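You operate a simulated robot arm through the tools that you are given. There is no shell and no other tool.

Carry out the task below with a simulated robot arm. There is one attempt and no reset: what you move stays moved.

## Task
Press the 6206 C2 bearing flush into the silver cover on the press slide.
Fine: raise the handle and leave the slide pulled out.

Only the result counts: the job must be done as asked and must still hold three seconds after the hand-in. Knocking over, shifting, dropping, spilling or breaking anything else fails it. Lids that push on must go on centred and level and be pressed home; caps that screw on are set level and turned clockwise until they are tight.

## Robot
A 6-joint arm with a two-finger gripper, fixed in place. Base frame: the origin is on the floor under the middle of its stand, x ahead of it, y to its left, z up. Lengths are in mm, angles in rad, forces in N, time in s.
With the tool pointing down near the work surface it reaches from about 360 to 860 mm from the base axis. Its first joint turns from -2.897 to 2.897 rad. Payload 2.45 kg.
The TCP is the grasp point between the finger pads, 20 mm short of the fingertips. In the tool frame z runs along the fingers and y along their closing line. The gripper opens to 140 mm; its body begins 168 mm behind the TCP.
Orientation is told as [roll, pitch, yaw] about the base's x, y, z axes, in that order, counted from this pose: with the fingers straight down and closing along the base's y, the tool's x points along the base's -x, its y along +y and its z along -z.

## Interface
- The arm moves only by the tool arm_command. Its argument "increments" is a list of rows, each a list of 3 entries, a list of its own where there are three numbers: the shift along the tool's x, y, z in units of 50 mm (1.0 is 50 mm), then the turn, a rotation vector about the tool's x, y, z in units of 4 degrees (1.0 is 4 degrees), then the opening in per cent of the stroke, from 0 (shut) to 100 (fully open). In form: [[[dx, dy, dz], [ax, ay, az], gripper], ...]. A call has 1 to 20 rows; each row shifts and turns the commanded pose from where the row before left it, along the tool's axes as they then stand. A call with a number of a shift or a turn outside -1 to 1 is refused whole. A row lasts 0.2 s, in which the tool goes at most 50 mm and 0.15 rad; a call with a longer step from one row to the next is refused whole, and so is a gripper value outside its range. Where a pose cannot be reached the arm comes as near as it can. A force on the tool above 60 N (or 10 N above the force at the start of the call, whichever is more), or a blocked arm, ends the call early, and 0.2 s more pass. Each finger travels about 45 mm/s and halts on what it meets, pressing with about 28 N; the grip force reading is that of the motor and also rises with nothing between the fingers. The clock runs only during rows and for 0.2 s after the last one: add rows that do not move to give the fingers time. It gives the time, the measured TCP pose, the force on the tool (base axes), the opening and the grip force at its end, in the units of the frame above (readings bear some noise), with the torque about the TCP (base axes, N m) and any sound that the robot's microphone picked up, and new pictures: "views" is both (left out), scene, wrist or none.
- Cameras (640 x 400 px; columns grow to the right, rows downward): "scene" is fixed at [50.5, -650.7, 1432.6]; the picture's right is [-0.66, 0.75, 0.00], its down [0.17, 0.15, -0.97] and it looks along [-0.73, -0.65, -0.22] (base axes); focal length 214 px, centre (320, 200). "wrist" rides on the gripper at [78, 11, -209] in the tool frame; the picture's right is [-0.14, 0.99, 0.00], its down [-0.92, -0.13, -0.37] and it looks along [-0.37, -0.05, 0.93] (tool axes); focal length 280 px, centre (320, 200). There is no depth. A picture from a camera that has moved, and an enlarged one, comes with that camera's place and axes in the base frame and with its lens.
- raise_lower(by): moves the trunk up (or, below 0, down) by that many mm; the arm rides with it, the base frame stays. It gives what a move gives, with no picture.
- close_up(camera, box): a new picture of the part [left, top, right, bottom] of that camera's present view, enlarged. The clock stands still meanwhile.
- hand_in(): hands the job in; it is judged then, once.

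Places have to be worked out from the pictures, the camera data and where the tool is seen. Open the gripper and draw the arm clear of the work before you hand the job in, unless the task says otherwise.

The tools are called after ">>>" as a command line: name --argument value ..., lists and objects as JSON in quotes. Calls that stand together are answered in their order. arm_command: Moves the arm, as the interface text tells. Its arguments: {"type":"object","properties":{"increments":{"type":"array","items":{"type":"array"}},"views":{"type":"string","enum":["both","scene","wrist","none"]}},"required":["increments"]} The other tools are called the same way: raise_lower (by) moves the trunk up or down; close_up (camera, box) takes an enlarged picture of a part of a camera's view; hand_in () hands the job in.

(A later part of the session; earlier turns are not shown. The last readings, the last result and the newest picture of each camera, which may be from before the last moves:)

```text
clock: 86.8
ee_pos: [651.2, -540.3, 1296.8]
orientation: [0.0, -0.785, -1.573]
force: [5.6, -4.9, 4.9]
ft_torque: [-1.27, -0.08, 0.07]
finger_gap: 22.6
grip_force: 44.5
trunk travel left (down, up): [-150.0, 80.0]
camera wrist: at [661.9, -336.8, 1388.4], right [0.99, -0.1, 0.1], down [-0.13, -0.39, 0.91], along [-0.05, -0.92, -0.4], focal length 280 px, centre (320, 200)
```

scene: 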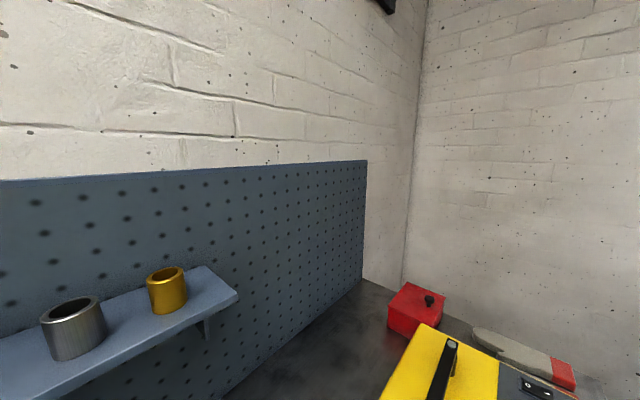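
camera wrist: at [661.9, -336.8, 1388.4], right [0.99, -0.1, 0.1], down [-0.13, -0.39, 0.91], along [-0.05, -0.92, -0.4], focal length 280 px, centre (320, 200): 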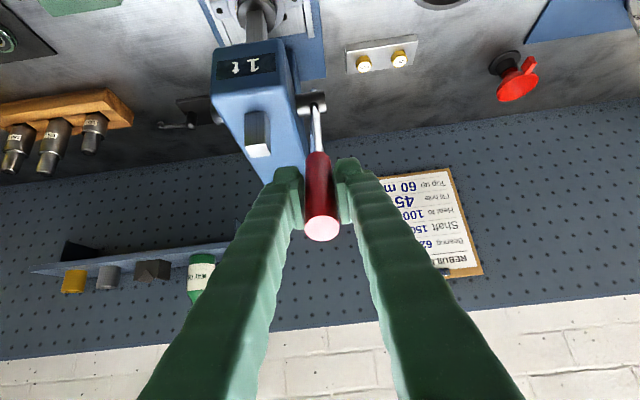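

Fitting the arc gives the pivot at about (y -636, z 1117), r≈203, current angle ≈28°. I continue along this refined arc.

>>> arm_command --increments '[[[0.172, 0, -0.045], [0, 0, 0], 5], [[0.172, 0, -0.045], [0, 0, 0], 5], [[0.174, 0, -0.03], [0, 0, 0], 5], [[0.174, 0, -0.03], [0, 0, 0], 5], [[0.176, 0, -0.014], [0, 0, 0], 5], [[0.176, 0, -0.014], [0, 0, 0], 5], [[0.178, 0, 0.002], [0, 0, 0], 5], [[0.178, 0, 0.002], [0, 0, 0], 5], [[0, 0, 0], [0, 0, 0], 5]]' --views "wrist"

```text
clock: 88.8
ee_pos: [650.8, -482.2, 1253.0]
orientation: [0.0, -0.783, -1.573]
force: [10.5, -7.5, 4.7]
ft_torque: [-1.43, -0.1, 0.09]
finger_gap: 22.8
grip_force: 45.1
trunk travel left (down, up): [-150.0, 80.0]
camera wrist: at [662.1, -281.4, 1344.2], right [0.99, -0.1, 0.1], down [-0.13, -0.39, 0.91], along [-0.05, -0.92, -0.4], focal length 280 px, centre (320, 200)
```

wrist: 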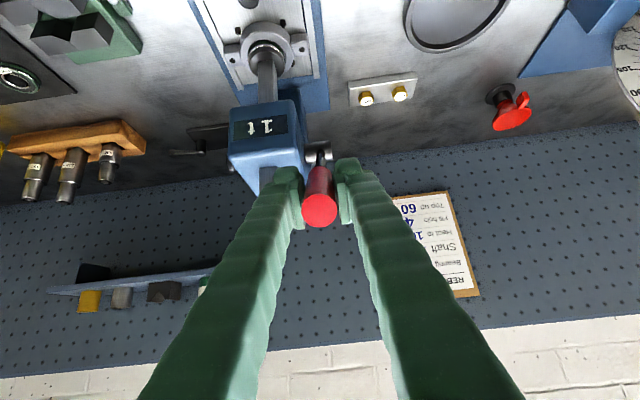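

The lever is at ~48° with low force. I check the ram against the bearing.

>>> close_up --camera "wrist" --box '[200, 0, 340, 110]'

```text
3.64 times, centred on (270, 55) of wrist
camera zoom: at [662.1, -281.4, 1344.2], right [0.99, -0.1, 0.1], down [-0.13, -0.39, 0.91], along [-0.05, -0.92, -0.4], focal length 1020 px, centre (502, 727)
```

zoom: 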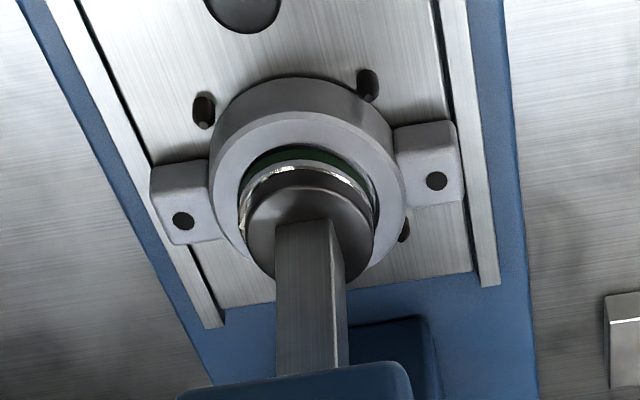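

The ram nose is just about to reach the bearing. I continue the arc in small steps, watching for pressing force.

>>> arm_command --increments '[[[0.175, 0, 0.017], [0, 0, 0], 5], [[0.175, 0, 0.017], [0, 0, 0], 5], [[0.175, 0, 0.032], [0, 0, 0], 5], [[0.175, 0, 0.032], [0, 0, 0], 5], [[0, 0, 0], [0, 0, 0], 5]]' --views "wrist"

>>> close_up --camera "wrist" --box '[200, 0, 340, 110]'

```text
clock: 90.0
ee_pos: [651.2, -463.0, 1224.7]
orientation: [-0.002, -0.784, -1.571]
force: [10.6, -5.0, 7.8]
ft_torque: [-1.4, -0.12, 0.08]
finger_gap: 22.4
grip_force: 45.2
trunk travel left (down, up): [-150.0, 80.0]
camera wrist: at [662.1, -259.8, 1316.1], right [0.99, -0.1, 0.1], down [-0.13, -0.39, 0.91], along [-0.05, -0.91, -0.4], focal length 280 px, centre (320, 200)
```

wrist: 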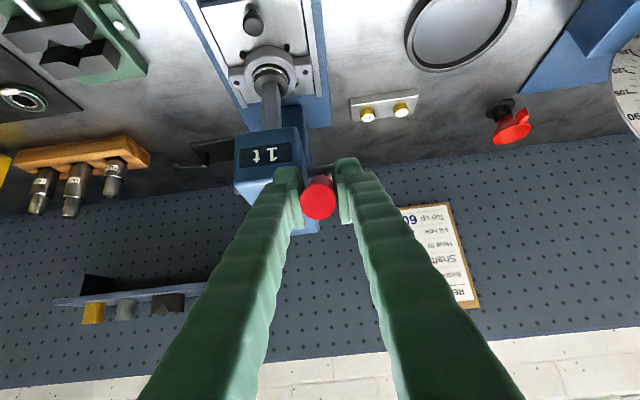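

```text
3.64 times, centred on (270, 55) of wrist
camera zoom: at [662.1, -259.8, 1316.1], right [0.99, -0.1, 0.1], down [-0.13, -0.39, 0.91], along [-0.05, -0.91, -0.4], focal length 1020 px, centre (502, 727)
```

zoom: 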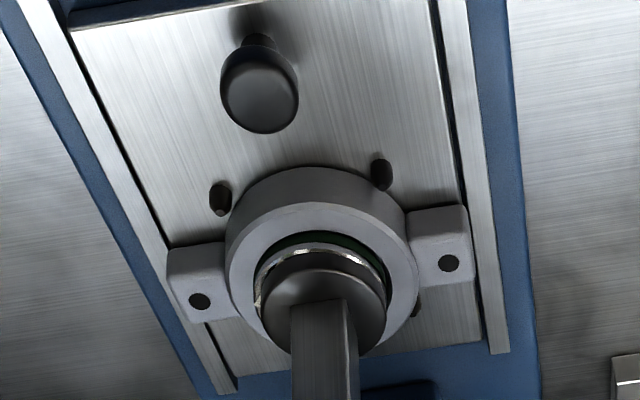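

Still light. I continue another 10°.

>>> arm_command --increments '[[[0.17, 0, 0.047], [0, 0, 0], 5], [[0.17, 0, 0.047], [0, 0, 0], 5], [[0.166, 0, 0.063], [0, 0, 0], 5], [[0.166, 0, 0.063], [0, 0, 0], 5], [[0, 0, 0], [0, 0, 0], 5]]' --views "wrist"

>>> close_up --camera "wrist" --box '[200, 0, 340, 110]'

```text
clock: 91.2
ee_pos: [649.4, -444.6, 1193.6]
orientation: [-0.002, -0.784, -1.568]
force: [9.1, -1.9, 9.3]
ft_torque: [-1.44, -0.14, 0.18]
finger_gap: 22.6
grip_force: 45.1
trunk travel left (down, up): [-150.0, 80.0]
camera wrist: at [662.0, -243.1, 1284.2], right [0.99, -0.1, 0.1], down [-0.13, -0.39, 0.91], along [-0.05, -0.91, -0.4], focal length 280 px, centre (320, 200)
```

wrist: 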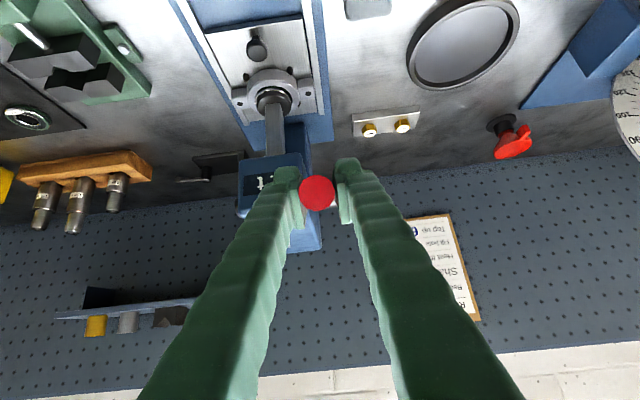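

```text
3.64 times, centred on (270, 55) of wrist
camera zoom: at [662.0, -243.1, 1284.2], right [0.99, -0.1, 0.1], down [-0.13, -0.39, 0.91], along [-0.05, -0.91, -0.4], focal length 1020 px, centre (502, 727)
```

zoom: 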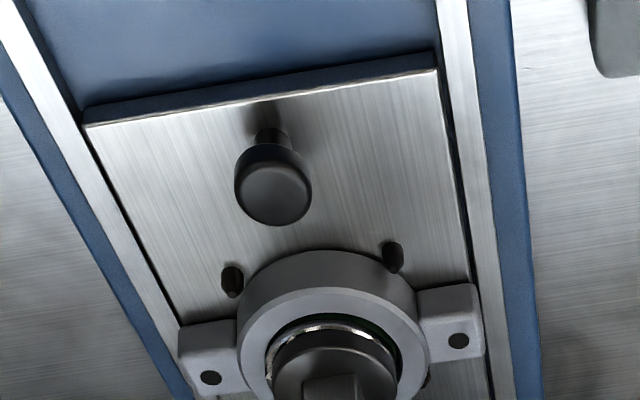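

Angle ≈68°, force still about 10 N. I continue.

>>> arm_command --increments '[[[0.159, 0, 0.076], [0, 0, 0], 5], [[0.159, 0, 0.076], [0, 0, 0], 5], [[0.153, 0, 0.09], [0, 0, 0], 5], [[0.153, 0, 0.09], [0, 0, 0], 5], [[0, 0, 0], [0, 0, 0], 5]]' --views "wrist"

>>> close_up --camera "wrist" --box '[200, 20, 340, 130]'

```text
clock: 92.4
ee_pos: [651.4, -433.8, 1158.9]
orientation: [-0.001, -0.784, -1.572]
force: [11.8, 0.6, 9.1]
ft_torque: [-1.41, -0.12, 0.15]
finger_gap: 22.6
grip_force: 45.1
trunk travel left (down, up): [-150.0, 80.0]
camera wrist: at [662.2, -232.6, 1250.0], right [0.99, -0.1, 0.1], down [-0.13, -0.39, 0.91], along [-0.05, -0.91, -0.4], focal length 280 px, centre (320, 200)
```

wrist: 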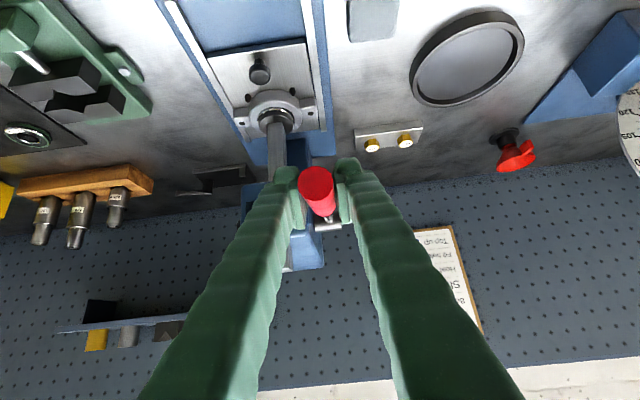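

```text
3.64 times, centred on (270, 75) of wrist
camera zoom: at [662.2, -232.6, 1250.0], right [0.99, -0.1, 0.1], down [-0.13, -0.39, 0.91], along [-0.05, -0.91, -0.4], focal length 1020 px, centre (502, 654)
```

zoom: 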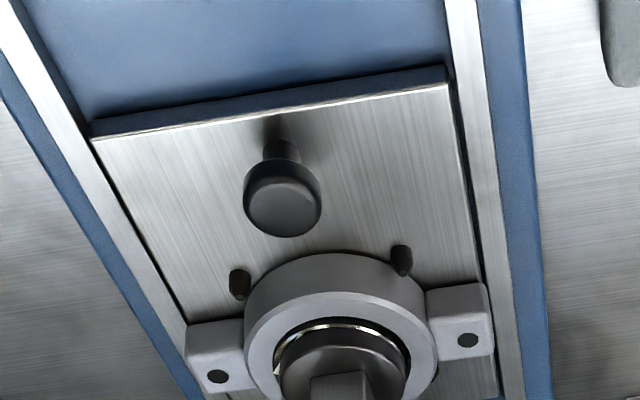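

Angle ≈78°, the nose is descending with the bearing. Continue 10° more.

>>> arm_command --increments '[[[0.144, 0, 0.103], [0, 0, 0], 5], [[0.144, 0, 0.103], [0, 0, 0], 5], [[0.134, 0, 0.115], [0, 0, 0], 5], [[0.134, 0, 0.115], [0, 0, 0], 5], [[0, 0, 0], [0, 0, 0], 5]]' --views "wrist"

>>> close_up --camera "wrist" --box '[200, 40, 340, 150]'

```text
clock: 93.6
ee_pos: [650.4, -430.8, 1123.5]
orientation: [-0.001, -0.788, -1.57]
force: [12.1, 3.9, 8.8]
ft_torque: [-1.42, -0.04, 0.19]
finger_gap: 22.6
grip_force: 45.3
trunk travel left (down, up): [-150.0, 80.0]
camera wrist: at [662.0, -227.6, 1215.7], right [0.99, -0.1, 0.1], down [-0.13, -0.39, 0.91], along [-0.05, -0.92, -0.4], focal length 280 px, centre (320, 200)
```

wrist: 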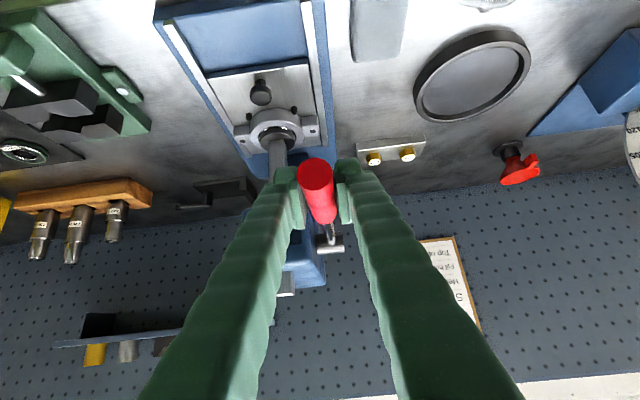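

```text
3.64 times, centred on (270, 95) of wrist
camera zoom: at [662.0, -227.6, 1215.7], right [0.99, -0.1, 0.1], down [-0.13, -0.39, 0.91], along [-0.05, -0.92, -0.4], focal length 1020 px, centre (502, 582)
```

zoom: 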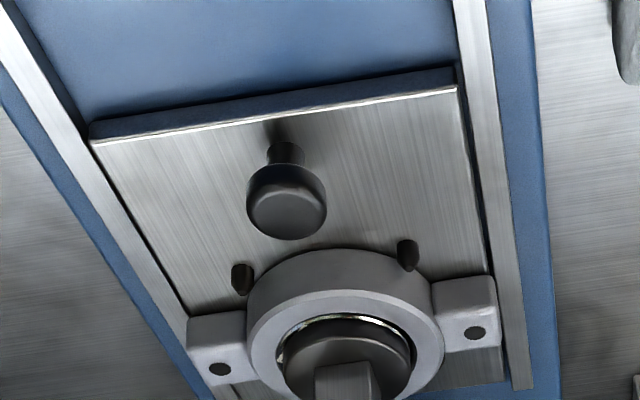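

Lever at ~88°; not yet at a hard stop. I continue slowly below horizontal, watching for the bearing bottoming out.

>>> arm_command --increments '[[[0.125, 0, 0.128], [0, 0, 0], 5], [[0.125, 0, 0.128], [0, 0, 0], 5], [[0, 0, 0], [0, 0, 0], 5]]' --views "wrist"

>>> close_up --camera "wrist" --box '[200, 60, 340, 170]'

```text
clock: 94.4
ee_pos: [649.5, -430.2, 1108.7]
orientation: [0.005, -0.788, -1.573]
force: [13.6, 4.8, 29.0]
ft_torque: [-0.07, 0.04, 0.26]
finger_gap: 19.7
grip_force: 44.8
trunk travel left (down, up): [-150.0, 80.0]
camera wrist: at [661.7, -227.6, 1199.9], right [0.99, -0.1, 0.1], down [-0.13, -0.39, 0.91], along [-0.05, -0.92, -0.4], focal length 280 px, centre (320, 200)
```

wrist: 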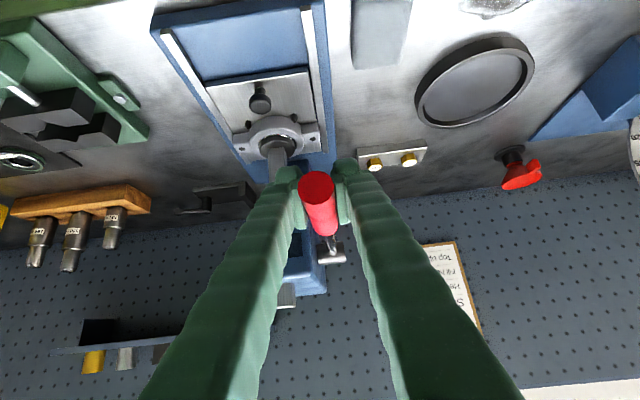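

```text
3.64 times, centred on (270, 115) of wrist
camera zoom: at [661.7, -227.6, 1199.9], right [0.99, -0.1, 0.1], down [-0.13, -0.39, 0.91], along [-0.05, -0.92, -0.4], focal length 1020 px, centre (502, 509)
```

zoom: 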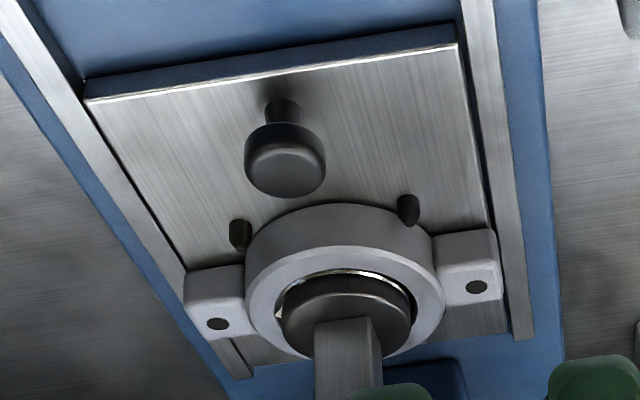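

Pads slipped slightly (gap 19.7, 29 N): the press is now meeting real resistance. I open the fingers, back off, and will push the lever down from above with closed fingers.

>>> arm_command --increments '[[[0, 0, 0], [0, 0, 0], 40], [[0, 0, 0], [0, 0, 0], 40], [[0, 0, -0.6], [0, 0, 0], 40], [[0, 0, -1], [0, 0, 0], 40], [[0, 0, -1], [0, 0, 0], 40], [[0, 0, 0], [0, 0, 0], 40]]' --views "wrist"

>>> close_up --camera "wrist" --box '[220, 40, 380, 200]'

```text
clock: 95.8
ee_pos: [650.7, -340.0, 1198.1]
orientation: [-0.004, -0.783, -1.57]
force: [0.7, 0.3, 0.0]
ft_torque: [-0.02, 0.0, 0.0]
finger_gap: 55.6
grip_force: 0.0
trunk travel left (down, up): [-150.0, 80.0]
camera wrist: at [662.0, -137.0, 1290.0], right [0.99, -0.1, 0.1], down [-0.13, -0.39, 0.91], along [-0.05, -0.91, -0.4], focal length 280 px, centre (320, 200)
```

wrist: 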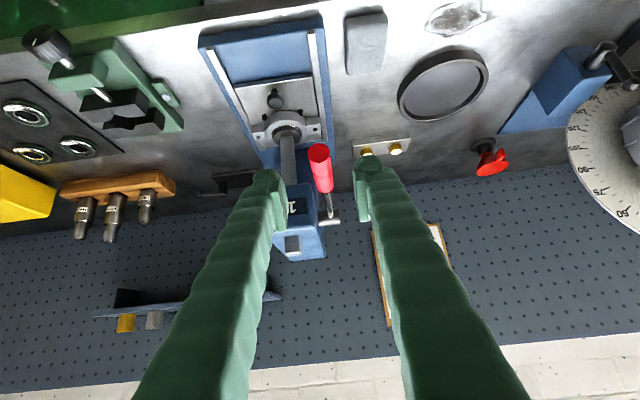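

```text
2.50 times, centred on (300, 120) of wrist
camera zoom: at [662.0, -137.0, 1290.0], right [0.99, -0.1, 0.1], down [-0.13, -0.39, 0.91], along [-0.05, -0.91, -0.4], focal length 701 px, centre (370, 400)
```

zoom: 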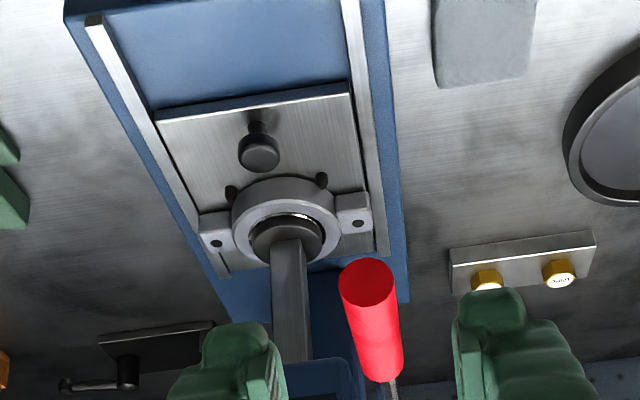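

The lever stays put at about 87°, ram lowered ~23 mm, so the bearing should be close to flush. I now bring the tool vertical with closed fingers above the lever grip to press down firmly.

>>> arm_command --increments '[[[0, 0, 0], [0, 1, 0], 20], [[0, 0, 0], [0, 1, 0], 0], [[0, 0, 0], [0, 1, 0], 0], [[0, 0, 0], [0, 1, 0], 0], [[0, 0, 0], [0, 1, 0], 0], [[0, 0, 0], [0, 1, 0], 0], [[0, 0, 0], [0, 1, 0], 0], [[0, 0, 0], [0, 1, 0], 0], [[0, 0, 0], [0, 1, 0], 0], [[0, 0, 0], [0, 1, 0], 0], [[0, 0, 0], [0, 1, 0], 0], [[0, 0, 0], [0, 0.2, 0], 0], [[-0.75, 0, 0], [0, 0, 0], 0], [[-0.75, 0, 0], [0, 0, 0], 0], [[0, 0, 0], [0, 0, 0], 0]]' --views "wrist"

>>> close_up --camera "wrist" --box '[220, 100, 420, 260]'

```text
clock: 99.0
ee_pos: [648.5, -415.2, 1198.3]
orientation: [-0.001, -0.004, -1.572]
force: [0.7, 0.3, 0.5]
ft_torque: [0.0, -0.01, -0.02]
finger_gap: 0.1
grip_force: 27.6
trunk travel left (down, up): [-150.0, 80.0]
camera wrist: at [660.9, -336.8, 1407.2], right [0.99, -0.14, 0.0], down [-0.13, -0.92, 0.37], along [-0.05, -0.37, -0.93], focal length 280 px, centre (320, 200)
```

wrist: 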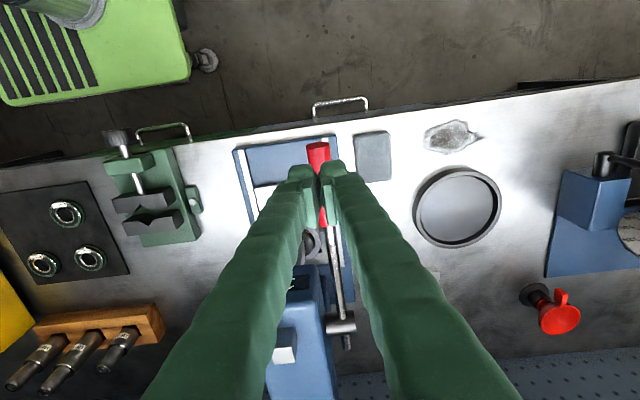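

```text
2.50 times, centred on (320, 180) of wrist
camera zoom: at [660.9, -336.8, 1407.2], right [0.99, -0.14, 0.0], down [-0.13, -0.92, 0.37], along [-0.05, -0.37, -0.93], focal length 701 px, centre (320, 250)
```

zoom: 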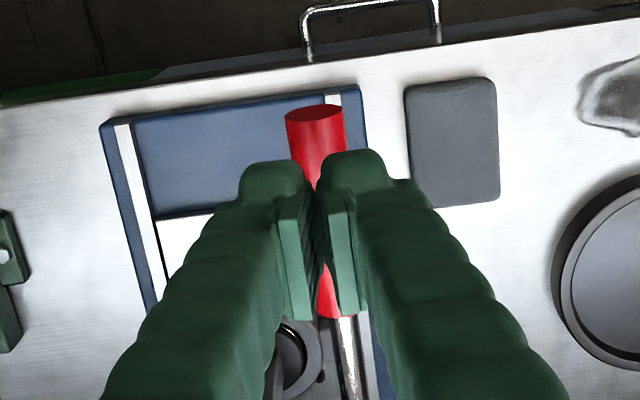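

The closed fingertips are over the grip. I lower to contact in small steps.

>>> arm_command --increments '[[[0, 0.02, 0.3], [0, 0, 0], 0], [[0, 0, 0.2], [0, 0, 0], 0], [[0, 0, 0.1], [0, 0, 0], 0], [[0, 0, 0.1], [0, 0, 0], 0], [[0, 0, 0], [0, 0, 0], 0]]' --views "none"

```text
clock: 100.2
ee_pos: [650.6, -414.6, 1163.3]
orientation: [0.001, -0.002, -1.574]
force: [-0.3, -0.3, 0.0]
ft_torque: [0.02, 0.0, 0.0]
finger_gap: 0.0
grip_force: 28.2
trunk travel left (down, up): [-150.0, 80.0]
```

>>> arm_command --increments '[[[0, 0, 0.06], [0, 0, 0], 0], [[0, 0, 0.06], [0, 0, 0], 0], [[0, 0, 0.06], [0, 0, 0], 0], [[0, 0, 0], [0, 0, 0], 0]]' --views "none"

```text
clock: 101.2
ee_pos: [651.2, -414.7, 1154.3]
orientation: [0.0, -0.004, -1.573]
force: [-1.2, -0.8, 0.6]
ft_torque: [-0.02, 0.0, 0.02]
finger_gap: 0.0
grip_force: 28.0
trunk travel left (down, up): [-150.0, 80.0]
```

No contact yet at 1154; continuing down in small steps.

>>> arm_command --increments '[[[0, 0, 0.06], [0, 0, 0], 0], [[0, 0, 0.06], [0, 0, 0], 0], [[0, 0, 0.06], [0, 0, 0], 0], [[0, 0, 0.06], [0, 0, 0], 0], [[0, 0, 0], [0, 0, 0], 0]]' --views "none"

```text
clock: 102.4
ee_pos: [651.3, -414.3, 1149.1]
orientation: [0.007, -0.009, -1.572]
force: [2.9, -0.1, 49.1]
ft_torque: [0.54, 0.04, -0.04]
finger_gap: 6.4
grip_force: 29.2
trunk travel left (down, up): [-150.0, 80.0]
```

Contact with 49 N at 1149. I hold to see whether the lever creeps further down under this load.

>>> arm_command --increments '[[[0, 0, 0], [0, 0, 0], 0], [[0, 0, 0], [0, 0, 0], 0], [[0, 0, 0], [0, 0, 0], 0], [[0, 0, 0], [0, 0, 0], 0]]' --views "wrist"

>>> close_up --camera "wrist" --box '[240, 100, 400, 260]'

```text
clock: 103.4
ee_pos: [650.6, -413.5, 1148.5]
orientation: [0.009, -0.008, -1.572]
force: [4.1, -0.1, 49.8]
ft_torque: [0.55, -0.1, 0.0]
finger_gap: 6.0
grip_force: 29.8
trunk travel left (down, up): [-150.0, 80.0]
camera wrist: at [660.0, -335.1, 1356.7], right [0.99, -0.14, 0.01], down [-0.13, -0.92, 0.38], along [-0.04, -0.37, -0.93], focal length 280 px, centre (320, 200)
```

wrist: 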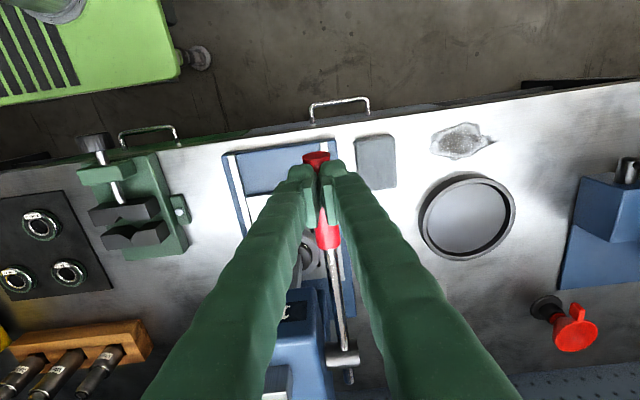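

```text
2.50 times, centred on (320, 180) of wrist
camera zoom: at [660.0, -335.1, 1356.7], right [0.99, -0.14, 0.01], down [-0.13, -0.92, 0.38], along [-0.04, -0.37, -0.93], focal length 701 px, centre (320, 250)
```

zoom: 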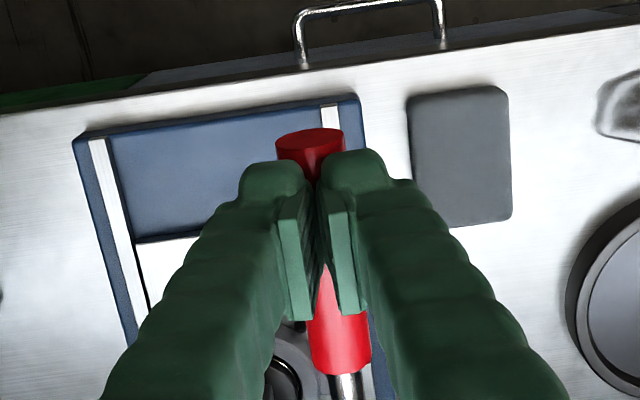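

Holding steady at 50 N without creep, so the lever is likely at the bearing's hard bottom. I press a touch more (~57 N) to be sure it's home.

>>> arm_command --increments '[[[0, 0, 0.01], [0, 0, 0], 0], [[0, 0, 0.008], [0, 0, 0], 0], [[0, 0, 0], [0, 0, 0], 0], [[0, 0, 0], [0, 0, 0], 0]]' --views "none"

```text
clock: 104.4
ee_pos: [650.7, -414.2, 1149.2]
orientation: [0.009, -0.008, -1.572]
force: [3.7, 1.8, 53.2]
ft_torque: [0.64, -0.05, -0.06]
finger_gap: 6.0
grip_force: 29.8
trunk travel left (down, up): [-150.0, 80.0]
```

The lever does not move at 53 N: hard stop. I lift off, back away and tilt for a low-angle look at the nose and bearing.

>>> arm_command --increments '[[[0, 0, -0.4], [0, 0, 0], 0], [[0, 0, -0.8], [0, 0, 0], 0], [[0.85, -0.4, 0], [0, 0, 0], 20], [[0.85, -0.4, 0], [0, 0, 0], 60], [[0, 0, 0], [0, -1, 0], 100], [[0, 0, 0], [0, -1, 0], 100], [[0, 0, 0], [0, -1, 0], 100], [[0, 0, 0], [0, -1, 0], 100], [[0, 0, 0], [0, -1, 0], 100], [[0, 0, 0], [0, -1, 0], 100], [[0, 0, 0], [0, -1, 0], 100], [[0, 0, 0], [0, -1, 0], 100], [[0, 0, 0], [0, -1, 0], 100], [[0, 0, 0], [0, -1, 0], 100], [[0, 0, 0], [0, -1, 0], 100], [[0, 0, 0], [0, -0.15, 0], 100]]' --views "wrist"

>>> close_up --camera "wrist" --box '[250, 90, 370, 190]'

```text
clock: 107.8
ee_pos: [611.7, -329.0, 1202.1]
orientation: [0.002, -0.781, -1.572]
force: [1.3, -0.5, -0.5]
ft_torque: [-0.01, 0.0, 0.0]
finger_gap: 139.9
grip_force: 0.1
trunk travel left (down, up): [-150.0, 80.0]
camera wrist: at [622.4, -127.4, 1294.0], right [0.99, -0.1, 0.1], down [-0.13, -0.39, 0.91], along [-0.05, -0.91, -0.4], focal length 280 px, centre (320, 200)
```

wrist: 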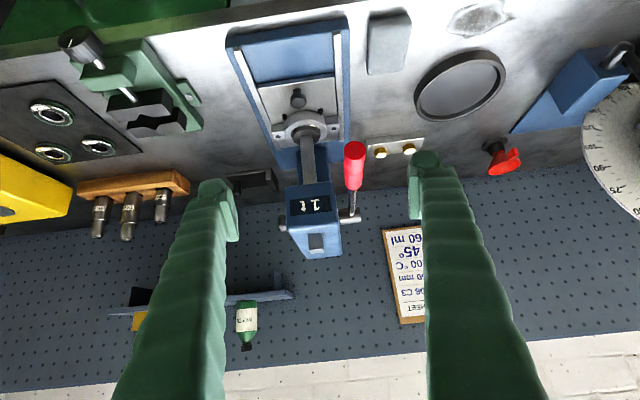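

```text
4.00 times, centred on (310, 140) of wrist
camera zoom: at [622.4, -127.4, 1294.0], right [0.99, -0.1, 0.1], down [-0.13, -0.39, 0.91], along [-0.05, -0.91, -0.4], focal length 1122 px, centre (360, 440)
```

zoom: 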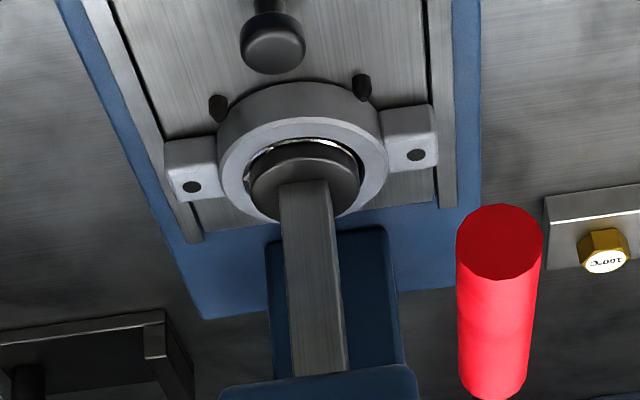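

The nose's face sits at the cover's top rim: the bearing looks fully home. Now I re-grip the lever to raise it: line up in front of the grip at (650,-431,1118).

>>> arm_command --increments '[[[-0.127, 0.388, 0.311], [0, 0, 0], 50], [[-0.127, 0.388, 0.311], [0, 0, 0], 50], [[0, 0, 0], [0, 0, 0], 50], [[0, 0, 0], [0, 0, 0], 50], [[0, 0, 0.667], [0, 0, 0], 50], [[0, 0, 0.667], [0, 0, 0], 50], [[0, 0, 0.667], [0, 0, 0], 50], [[0, 0, 0], [0, 0, 0], 50]]' --views "wrist"

>>> close_up --camera "wrist" --box '[240, 120, 400, 260]'

```text
clock: 109.6
ee_pos: [649.8, -431.5, 1116.4]
orientation: [0.0, -0.779, -1.572]
force: [-0.4, -1.0, -0.4]
ft_torque: [0.02, -0.03, -0.03]
finger_gap: 69.8
grip_force: 0.0
trunk travel left (down, up): [-150.0, 80.0]
camera wrist: at [660.6, -228.9, 1208.7], right [0.99, -0.1, 0.1], down [-0.13, -0.39, 0.91], along [-0.05, -0.91, -0.4], focal length 280 px, centre (320, 200)
```

wrist: 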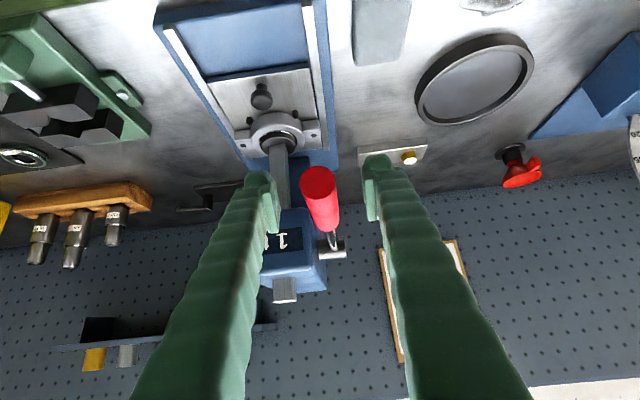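

```text
2.86 times, centred on (320, 190) of wrist
camera zoom: at [660.6, -228.9, 1208.7], right [0.99, -0.1, 0.1], down [-0.13, -0.39, 0.91], along [-0.05, -0.91, -0.4], focal length 801 px, centre (320, 229)
```

zoom: 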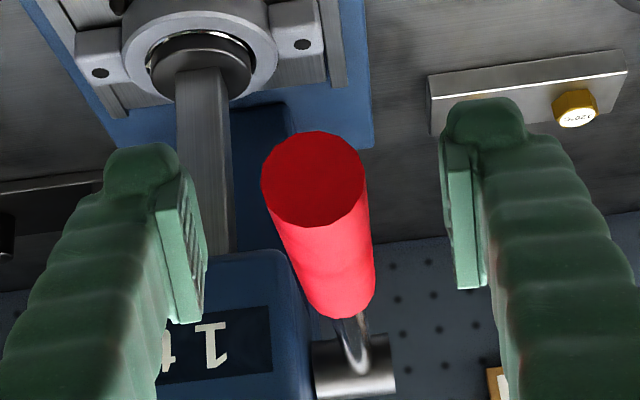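

The grip is between the fingers, its axis ~8 mm above the TCP; I raise 7 mm, close, and begin swinging it back up.

>>> arm_command --increments '[[[-0.1, 0, -0.1], [0, 0, 0], 50], [[0, 0, 0], [0, 0, 0], 20], [[0, 0, 0], [0, 0, 0], 5], [[0, 0, 0], [0, 0, 0], 5], [[0, 0, 0], [0, 0, 0], 5], [[0, 0, 0], [0, 0, 0], 5], [[-0.134, 0, -0.115], [0, 0, 0], 5], [[-0.134, 0, -0.115], [0, 0, 0], 5], [[0, 0, 0], [0, 0, 0], 5]]' --views "none"

```text
clock: 111.6
ee_pos: [650.5, -431.3, 1139.8]
orientation: [-0.003, -0.78, -1.571]
force: [5.3, 0.2, -8.1]
ft_torque: [1.34, 0.05, 0.06]
finger_gap: 22.5
grip_force: 45.3
trunk travel left (down, up): [-150.0, 80.0]
```

Good grip and the lever rises easily (8 N). I continue the arc upward.

>>> arm_command --increments '[[[-0.144, 0, -0.103], [0, 0, 0], 5], [[-0.144, 0, -0.103], [0, 0, 0], 5], [[-0.153, 0, -0.09], [0, 0, 0], 5], [[-0.153, 0, -0.09], [0, 0, 0], 5], [[-0.159, 0, -0.076], [0, 0, 0], 5], [[-0.159, 0, -0.076], [0, 0, 0], 5], [[-0.166, 0, -0.063], [0, 0, 0], 5], [[-0.166, 0, -0.063], [0, 0, 0], 5], [[-0.17, 0, -0.047], [0, 0, 0], 5], [[-0.17, 0, -0.047], [0, 0, 0], 5], [[0, 0, 0], [0, 0, 0], 5]]' --views "wrist"

```text
clock: 114.0
ee_pos: [651.6, -462.3, 1224.2]
orientation: [-0.003, -0.781, -1.57]
force: [5.7, -0.1, -8.1]
ft_torque: [1.18, -0.03, 0.0]
finger_gap: 22.8
grip_force: 45.0
trunk travel left (down, up): [-150.0, 80.0]
camera wrist: at [662.2, -260.6, 1316.4], right [0.99, -0.1, 0.1], down [-0.13, -0.39, 0.91], along [-0.05, -0.91, -0.4], focal length 280 px, centre (320, 200)
```

wrist: 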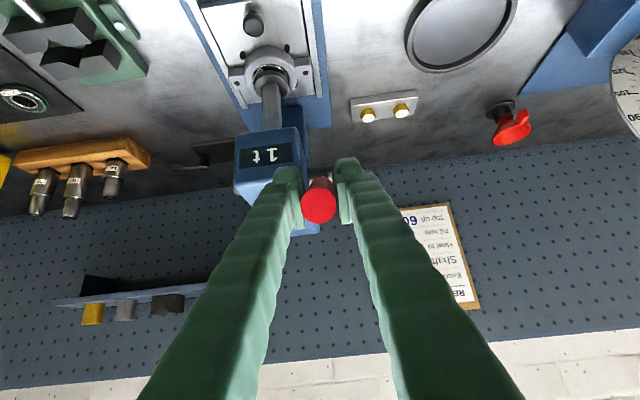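

At ~58° the ram is lifting off; I check the bearing.

>>> close_up --camera "wrist" --box '[210, 10, 330, 110]'

```text
4.00 times, centred on (270, 60) of wrist
camera zoom: at [662.2, -260.6, 1316.4], right [0.99, -0.1, 0.1], down [-0.13, -0.39, 0.91], along [-0.05, -0.91, -0.4], focal length 1122 px, centre (520, 760)
```

zoom: 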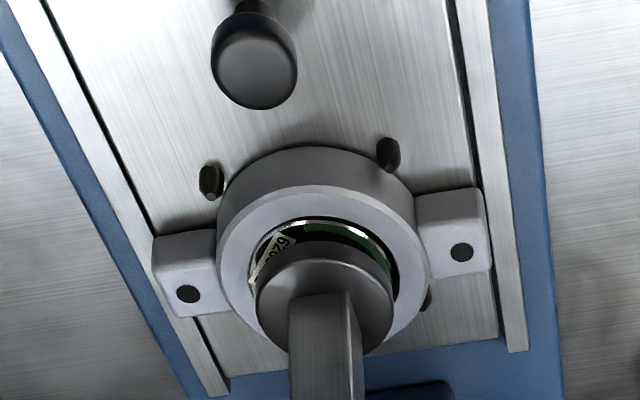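

The bearing now sits down in the bore. I continue raising the lever all the way.

>>> arm_command --increments '[[[-0.175, 0, -0.032], [0, 0, 0], 5], [[-0.175, 0, -0.032], [0, 0, 0], 5], [[-0.175, 0, -0.017], [0, 0, 0], 5], [[-0.175, 0, -0.017], [0, 0, 0], 5], [[-0.178, 0, -0.002], [0, 0, 0], 5], [[-0.178, 0, -0.002], [0, 0, 0], 5], [[-0.176, 0, 0.014], [0, 0, 0], 5], [[-0.176, 0, 0.014], [0, 0, 0], 5], [[-0.174, 0, 0.03], [0, 0, 0], 5], [[-0.174, 0, 0.03], [0, 0, 0], 5], [[-0.172, 0, 0.045], [0, 0, 0], 5], [[-0.172, 0, 0.045], [0, 0, 0], 5], [[0, 0, 0], [0, 0, 0], 5]]' --views "none"

```text
clock: 116.8
ee_pos: [651.4, -537.8, 1296.4]
orientation: [-0.003, -0.781, -1.572]
force: [6.9, 7.8, -1.2]
ft_torque: [1.2, -0.04, 0.02]
finger_gap: 22.5
grip_force: 45.0
trunk travel left (down, up): [-150.0, 80.0]
```

Tracking well at ~28°. I finish the arc toward the original upright position.

>>> arm_command --increments '[[[-0.168, 0, 0.058], [0, 0, 0], 5], [[-0.168, 0, 0.058], [0, 0, 0], 5], [[-0.161, 0, 0.074], [0, 0, 0], 5], [[-0.161, 0, 0.074], [0, 0, 0], 5], [[-0.153, 0, 0.087], [0, 0, 0], 5], [[-0.153, 0, 0.087], [0, 0, 0], 5], [[-0.145, 0, 0.1], [0, 0, 0], 5], [[-0.145, 0, 0.1], [0, 0, 0], 5], [[0, 0, 0], [0, 0, 0], 5]]' --views "wrist"

```text
clock: 118.8
ee_pos: [650.5, -604.9, 1317.7]
orientation: [-0.002, -0.782, -1.575]
force: [7.4, 6.7, 3.4]
ft_torque: [1.01, -0.12, -0.02]
finger_gap: 22.5
grip_force: 44.7
trunk travel left (down, up): [-150.0, 80.0]
camera wrist: at [662.1, -402.9, 1409.9], right [0.99, -0.1, 0.1], down [-0.13, -0.39, 0.91], along [-0.05, -0.91, -0.4], focal length 280 px, centre (320, 200)
```

wrist: 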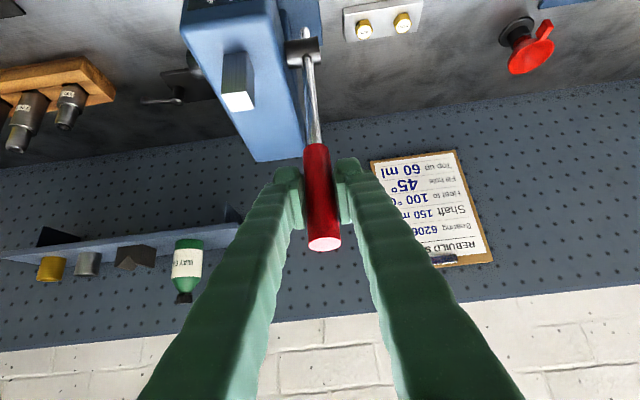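

About 3° remain. I push back the last bit until the stop.

>>> arm_command --increments '[[[-0.09, 0, 0.073], [0, 0, 0], 5], [[-0.09, 0, 0.073], [0, 0, 0], 5], [[-0.06, 0, 0.05], [0, 0, 0], 5], [[0, 0, 0], [0, 0, 0], 5]]' --views "none"

```text
clock: 119.8
ee_pos: [650.5, -615.7, 1319.2]
orientation: [-0.004, -0.78, -1.572]
force: [4.7, 34.7, -0.5]
ft_torque: [0.75, -0.02, 0.06]
finger_gap: 22.6
grip_force: 45.2
trunk travel left (down, up): [-150.0, 80.0]
```

The lever is back at its upper stop (35 N at the original position). I open and retreat along the tool axis.

>>> arm_command --increments '[[[0, 0, 0], [0, 0, 0], 50], [[0, 0, 0], [0, 0, 0], 50], [[0, 0, 0], [0, 0, 0], 50], [[0, 0, 0], [0, 0, 0], 50], [[0, 0, -0.7], [0, 0, 0], 50], [[0, 0, -1], [0, 0, 0], 50], [[0, 0, -1], [0, 0, 0], 50], [[0, 0, -1], [0, 0, 0], 50], [[0, 0, 0], [0, 0, 0], 50]]' --views "wrist"

```text
clock: 121.8
ee_pos: [649.3, -491.5, 1448.5]
orientation: [0.0, -0.781, -1.571]
force: [0.5, 0.2, 0.6]
ft_torque: [0.03, 0.05, -0.03]
finger_gap: 70.2
grip_force: 0.0
trunk travel left (down, up): [-150.0, 80.0]
camera wrist: at [661.0, -289.8, 1541.7], right [0.99, -0.1, 0.1], down [-0.13, -0.39, 0.91], along [-0.05, -0.91, -0.4], focal length 280 px, centre (320, 200)
```

wrist: 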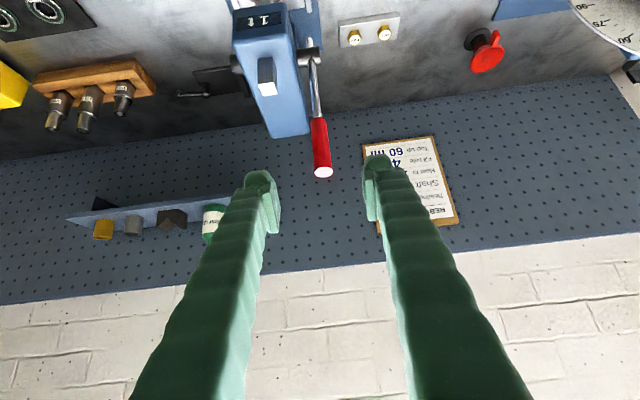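

The lever stays up. Now I tilt back and return to the slide knob to pull the slide out.

>>> arm_command --increments '[[[0, 0, 0], [0, 1, 0], 50], [[0, 0, 0], [0, 1, 0], 50], [[0, 0, 0], [0, 1, 0], 50], [[0, 0, 0], [0, 1, 0], 50], [[0, 0, 0], [0, 1, 0], 50], [[0, 0, 0], [0, 0.18, 0], 50], [[0.494, -0.231, 0.687], [0, 0, 0], 43], [[0.494, -0.231, 0.687], [0, 0, 0], 43], [[0.494, -0.231, 0.687], [0, 0, 0], 43], [[0.494, -0.231, 0.687], [0, 0, 0], 43], [[0.494, -0.231, 0.687], [0, 0, 0], 43], [[0.494, -0.231, 0.687], [0, 0, 0], 43], [[0, 0, 0], [0, 0, 0], 43]]' --views "wrist"

>>> close_up --camera "wrist" --box '[240, 40, 400, 200]'

```text
clock: 124.6
ee_pos: [580.0, -438.8, 1201.6]
orientation: [0.001, -0.419, -1.573]
force: [0.3, 0.7, 0.6]
ft_torque: [-0.01, 0.01, -0.03]
finger_gap: 60.5
grip_force: 0.1
trunk travel left (down, up): [-150.0, 80.0]
camera wrist: at [590.8, -283.0, 1360.2], right [0.99, -0.13, 0.06], down [-0.13, -0.69, 0.71], along [-0.05, -0.71, -0.7], focal length 280 px, centre (320, 200)
```

wrist: 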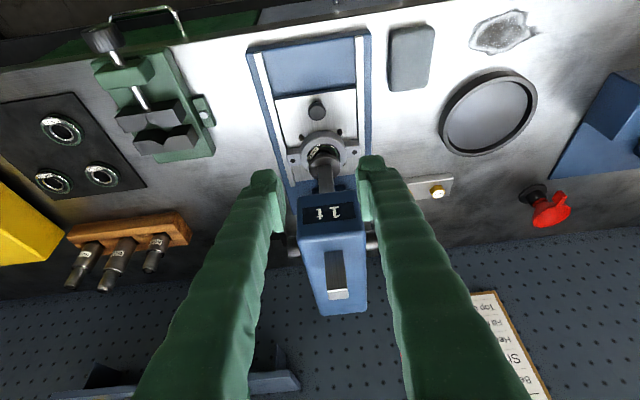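

```text
2.50 times, centred on (320, 120) of wrist
camera zoom: at [590.8, -283.0, 1360.2], right [0.99, -0.13, 0.06], down [-0.13, -0.69, 0.71], along [-0.05, -0.71, -0.7], focal length 701 px, centre (320, 400)
```

zoom: 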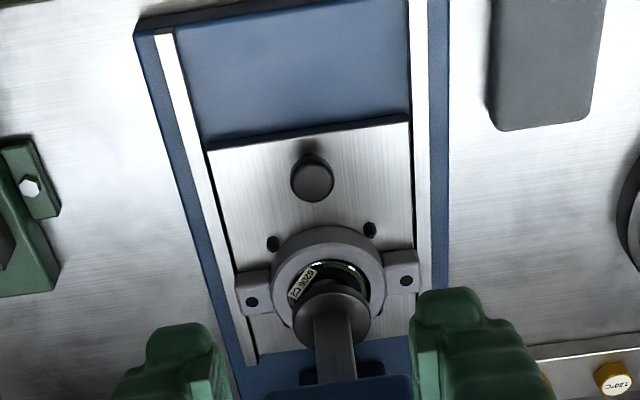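

Bearing looks seated and level. I descend to the knob and grip it.

>>> arm_command --increments '[[[0.142, 0, 0.818], [0, 0, 0], 43], [[0.142, 0, 0.818], [0, 0, 0], 43], [[0.142, 0, 0.818], [0, 0, 0], 43], [[0.142, 0, 0.818], [0, 0, 0], 43], [[0.142, 0, 0.818], [0, 0, 0], 43], [[0.142, 0, 0.818], [0, 0, 0], 43], [[0, 0, 0], [0, 0, 0], 43], [[0, 0, 0.38], [0, 0, 0], 43], [[0, 0, 0.38], [0, 0, 0], 43], [[0, 0, 0], [0, 0, 0], 43]]' --views "wrist"

```text
clock: 126.8
ee_pos: [581.7, -517.2, 925.9]
orientation: [0.0, -0.419, -1.572]
force: [-0.1, 0.4, 0.5]
ft_torque: [-0.04, -0.03, 0.02]
finger_gap: 59.8
grip_force: 0.1
trunk travel left (down, up): [-150.0, 80.0]
camera wrist: at [592.5, -360.0, 1083.5], right [0.99, -0.13, 0.06], down [-0.13, -0.69, 0.71], along [-0.05, -0.71, -0.7], focal length 280 px, centre (320, 200)
```

wrist: 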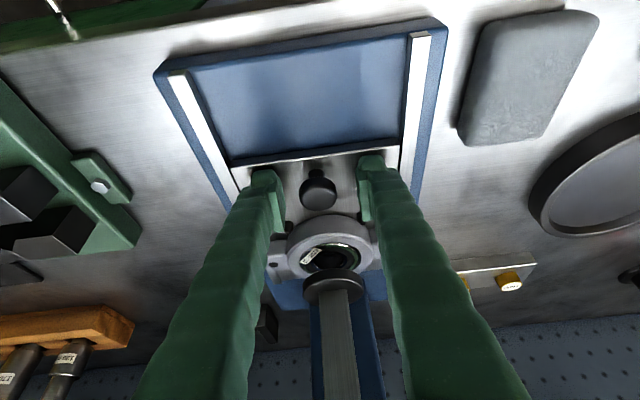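

The knob is between the fingers. I close on it and start pulling the slide out along +y.

>>> arm_command --increments '[[[0, -0.025, 0], [0, 0, 0], 43], [[0, 0, 0], [0, 0, 0], 25], [[0, 0, 0], [0, 0, 0], 10], [[0, 0, 0], [0, 0, 0], 10], [[0, 0, 0], [0, 0, 0], 10], [[0.055, 0, -0.0244], [0, 0, 0], 10], [[0.1096, 0, -0.0488], [0, 0, 0], 10], [[0.1096, 0, -0.0488], [0, 0, 0], 10], [[0.146, 0, -0.065], [0, 0, 0], 10], [[0.146, 0, -0.065], [0, 0, 0], 10], [[0.146, 0, -0.065], [0, 0, 0], 10], [[0.146, 0, -0.065], [0, 0, 0], 10], [[0, 0, 0], [0, 0, 0], 10]]' --views "wrist"

```text
clock: 129.6
ee_pos: [580.8, -469.0, 925.7]
orientation: [-0.001, -0.42, -1.572]
force: [7.2, -0.4, 7.1]
ft_torque: [0.33, -0.03, 0.05]
finger_gap: 25.9
grip_force: 44.7
trunk travel left (down, up): [-150.0, 80.0]
camera wrist: at [590.8, -313.2, 1083.6], right [0.99, -0.13, 0.06], down [-0.13, -0.69, 0.71], along [-0.05, -0.71, -0.7], focal length 280 px, centre (320, 200)
```

wrist: 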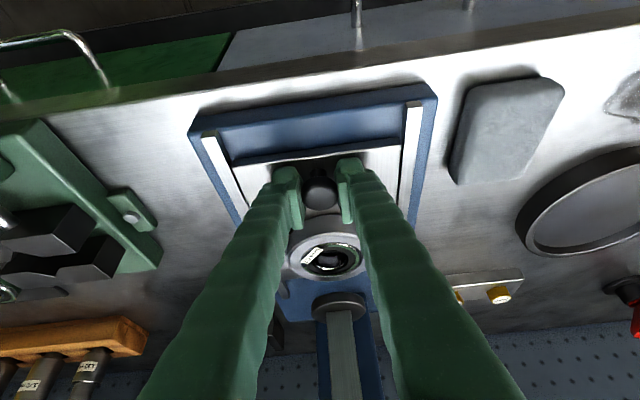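

The slide follows. I keep pulling toward the outer stop.

>>> arm_command --increments '[[[0.146, 0, -0.066], [0, 0, 0], 10], [[0.146, 0, -0.066], [0, 0, 0], 10], [[0.146, 0, -0.066], [0, 0, 0], 10], [[0.146, 0, -0.066], [0, 0, 0], 10], [[0.146, 0, -0.066], [0, 0, 0], 10], [[0.146, 0, -0.066], [0, 0, 0], 10], [[0.146, 0, -0.066], [0, 0, 0], 10], [[0.146, 0, -0.066], [0, 0, 0], 10], [[0.146, 0, -0.066], [0, 0, 0], 10], [[0.1096, 0, -0.05], [0, 0, 0], 10], [[0.055, 0, -0.025], [0, 0, 0], 10], [[0, 0, 0], [0, 0, 0], 10]]' --views "none"

```text
clock: 132.2
ee_pos: [579.9, -387.9, 925.9]
orientation: [0.0, -0.419, -1.573]
force: [13.1, 1.3, 9.6]
ft_torque: [0.08, -0.08, -0.06]
finger_gap: 25.4
grip_force: 45.0
trunk travel left (down, up): [-150.0, 80.0]
```

Nearly at the outer stop (y=-381). A few millimetres more.

>>> arm_command --increments '[[[0.073, 0, -0.033], [0, 0, 0], 10], [[0.055, 0, -0.025], [0, 0, 0], 10], [[0.055, 0, -0.025], [0, 0, 0], 10], [[0, 0, 0], [0, 0, 0], 10]]' --views "none"

```text
clock: 133.2
ee_pos: [580.0, -382.5, 926.5]
orientation: [-0.001, -0.42, -1.572]
force: [12.8, -26.5, 1.9]
ft_torque: [-0.72, -0.07, -0.16]
finger_gap: 25.7
grip_force: 44.8
trunk travel left (down, up): [-150.0, 80.0]
```

The slide is at its outer stop. I open the fingers and retreat upward along the tool axis, then look at the bearing from above.

>>> arm_command --increments '[[[0, 0, 0], [0, 0, 0], 45], [[0, 0, 0], [0, 0, 0], 45], [[0, 0, 0], [0, 0, 0], 45], [[0, 0, -0.8], [0, 0, 0], 45], [[0, 0, -1], [0, 0, 0], 45], [[0, 0, -1], [0, 0, 0], 45], [[0, 0, -1], [0, 0, 0], 60], [[0, 0, 0], [0, 0, 0], 60]]' --views "wrist"

>>> close_up --camera "wrist" --box '[260, 90, 380, 210]'

```text
clock: 135.0
ee_pos: [580.3, -301.4, 1098.9]
orientation: [-0.002, -0.418, -1.574]
force: [-0.2, -0.7, 0.3]
ft_torque: [0.02, 0.03, -0.01]
finger_gap: 84.0
grip_force: 0.0
trunk travel left (down, up): [-150.0, 80.0]
camera wrist: at [591.0, -144.8, 1257.4], right [0.99, -0.13, 0.05], down [-0.13, -0.69, 0.71], along [-0.05, -0.71, -0.7], focal length 280 px, centre (320, 200)
```

wrist: 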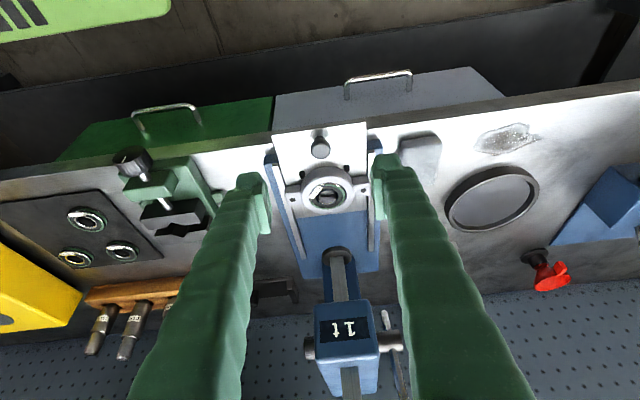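

```text
3.33 times, centred on (320, 150) of wrist
camera zoom: at [591.0, -144.8, 1257.4], right [0.99, -0.13, 0.05], down [-0.13, -0.69, 0.71], along [-0.05, -0.71, -0.7], focal length 935 px, centre (320, 367)
```

zoom: 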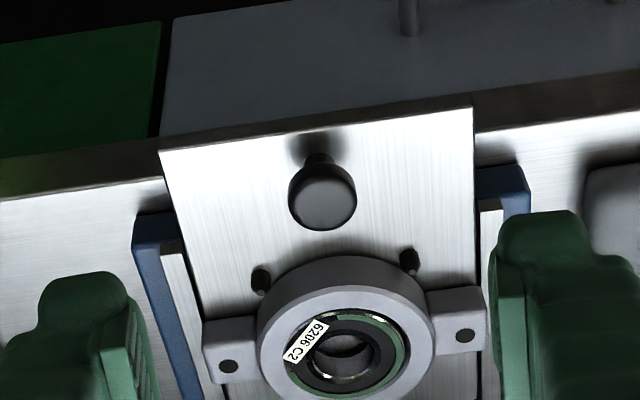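

The bearing appears flush and centred. I take a closer look from above to confirm.

>>> arm_command --increments '[[[-0.3, 0.06, 0.4], [0, 0, 0], 80], [[-0.5, 0.06, 0.6], [0, 0, 0], 100], [[-0.5, 0, 0.6], [0, 0, 0], 100], [[0, 0, 0], [0, 0, 0], 100], [[0, 0, 0], [0, 0, 0], 100]]' --views "wrist"

>>> close_up --camera "wrist" --box '[260, 130, 380, 250]'

```text
clock: 136.2
ee_pos: [585.6, -393.2, 1051.0]
orientation: [0.0, -0.417, -1.571]
force: [-0.6, 0.8, 0.5]
ft_torque: [0.02, -0.01, -0.01]
finger_gap: 139.8
grip_force: 0.1
trunk travel left (down, up): [-150.0, 80.0]
camera wrist: at [596.8, -236.5, 1210.2], right [0.99, -0.13, 0.06], down [-0.13, -0.69, 0.71], along [-0.05, -0.71, -0.7], focal length 280 px, centre (320, 200)
```

wrist: 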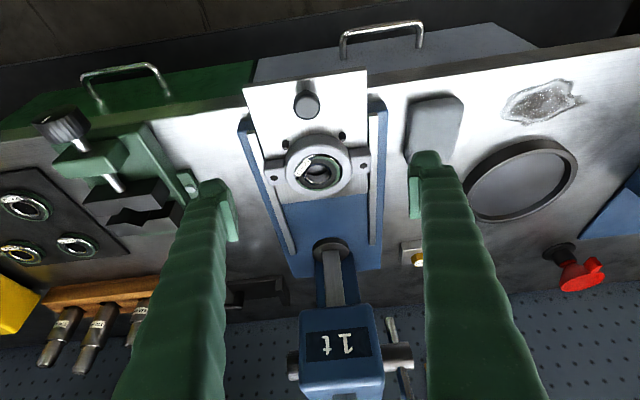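

```text
3.33 times, centred on (320, 190) of wrist
camera zoom: at [596.8, -236.5, 1210.2], right [0.99, -0.13, 0.06], down [-0.13, -0.69, 0.71], along [-0.05, -0.71, -0.7], focal length 935 px, centre (320, 233)
```

zoom: 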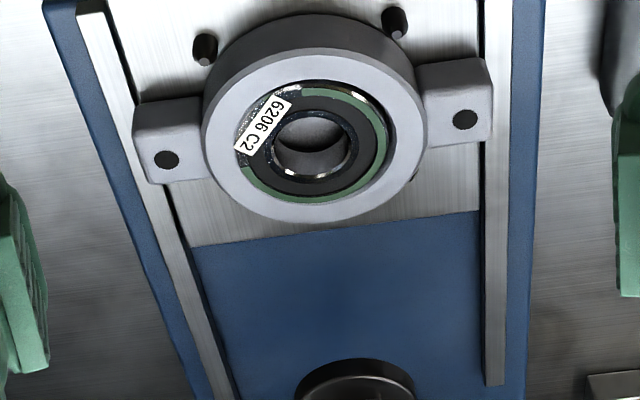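

I enlarge further to judge flushness.

>>> close_up --camera "wrist" --box '[280, 130, 360, 210]'

```text
5.00 times, centred on (320, 170) of wrist
camera zoom: at [596.8, -236.5, 1210.2], right [0.99, -0.13, 0.06], down [-0.13, -0.69, 0.71], along [-0.05, -0.71, -0.7], focal length 1402 px, centre (320, 350)
```

zoom: 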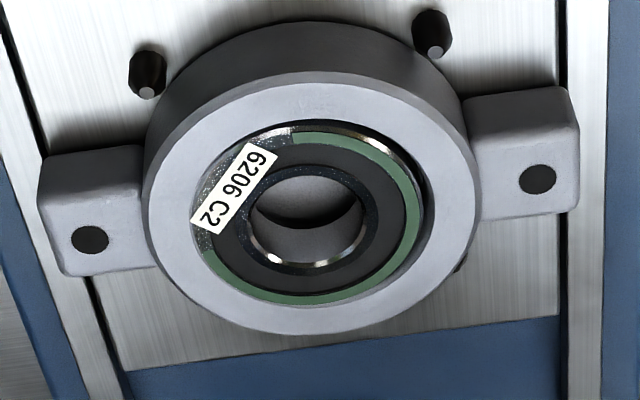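

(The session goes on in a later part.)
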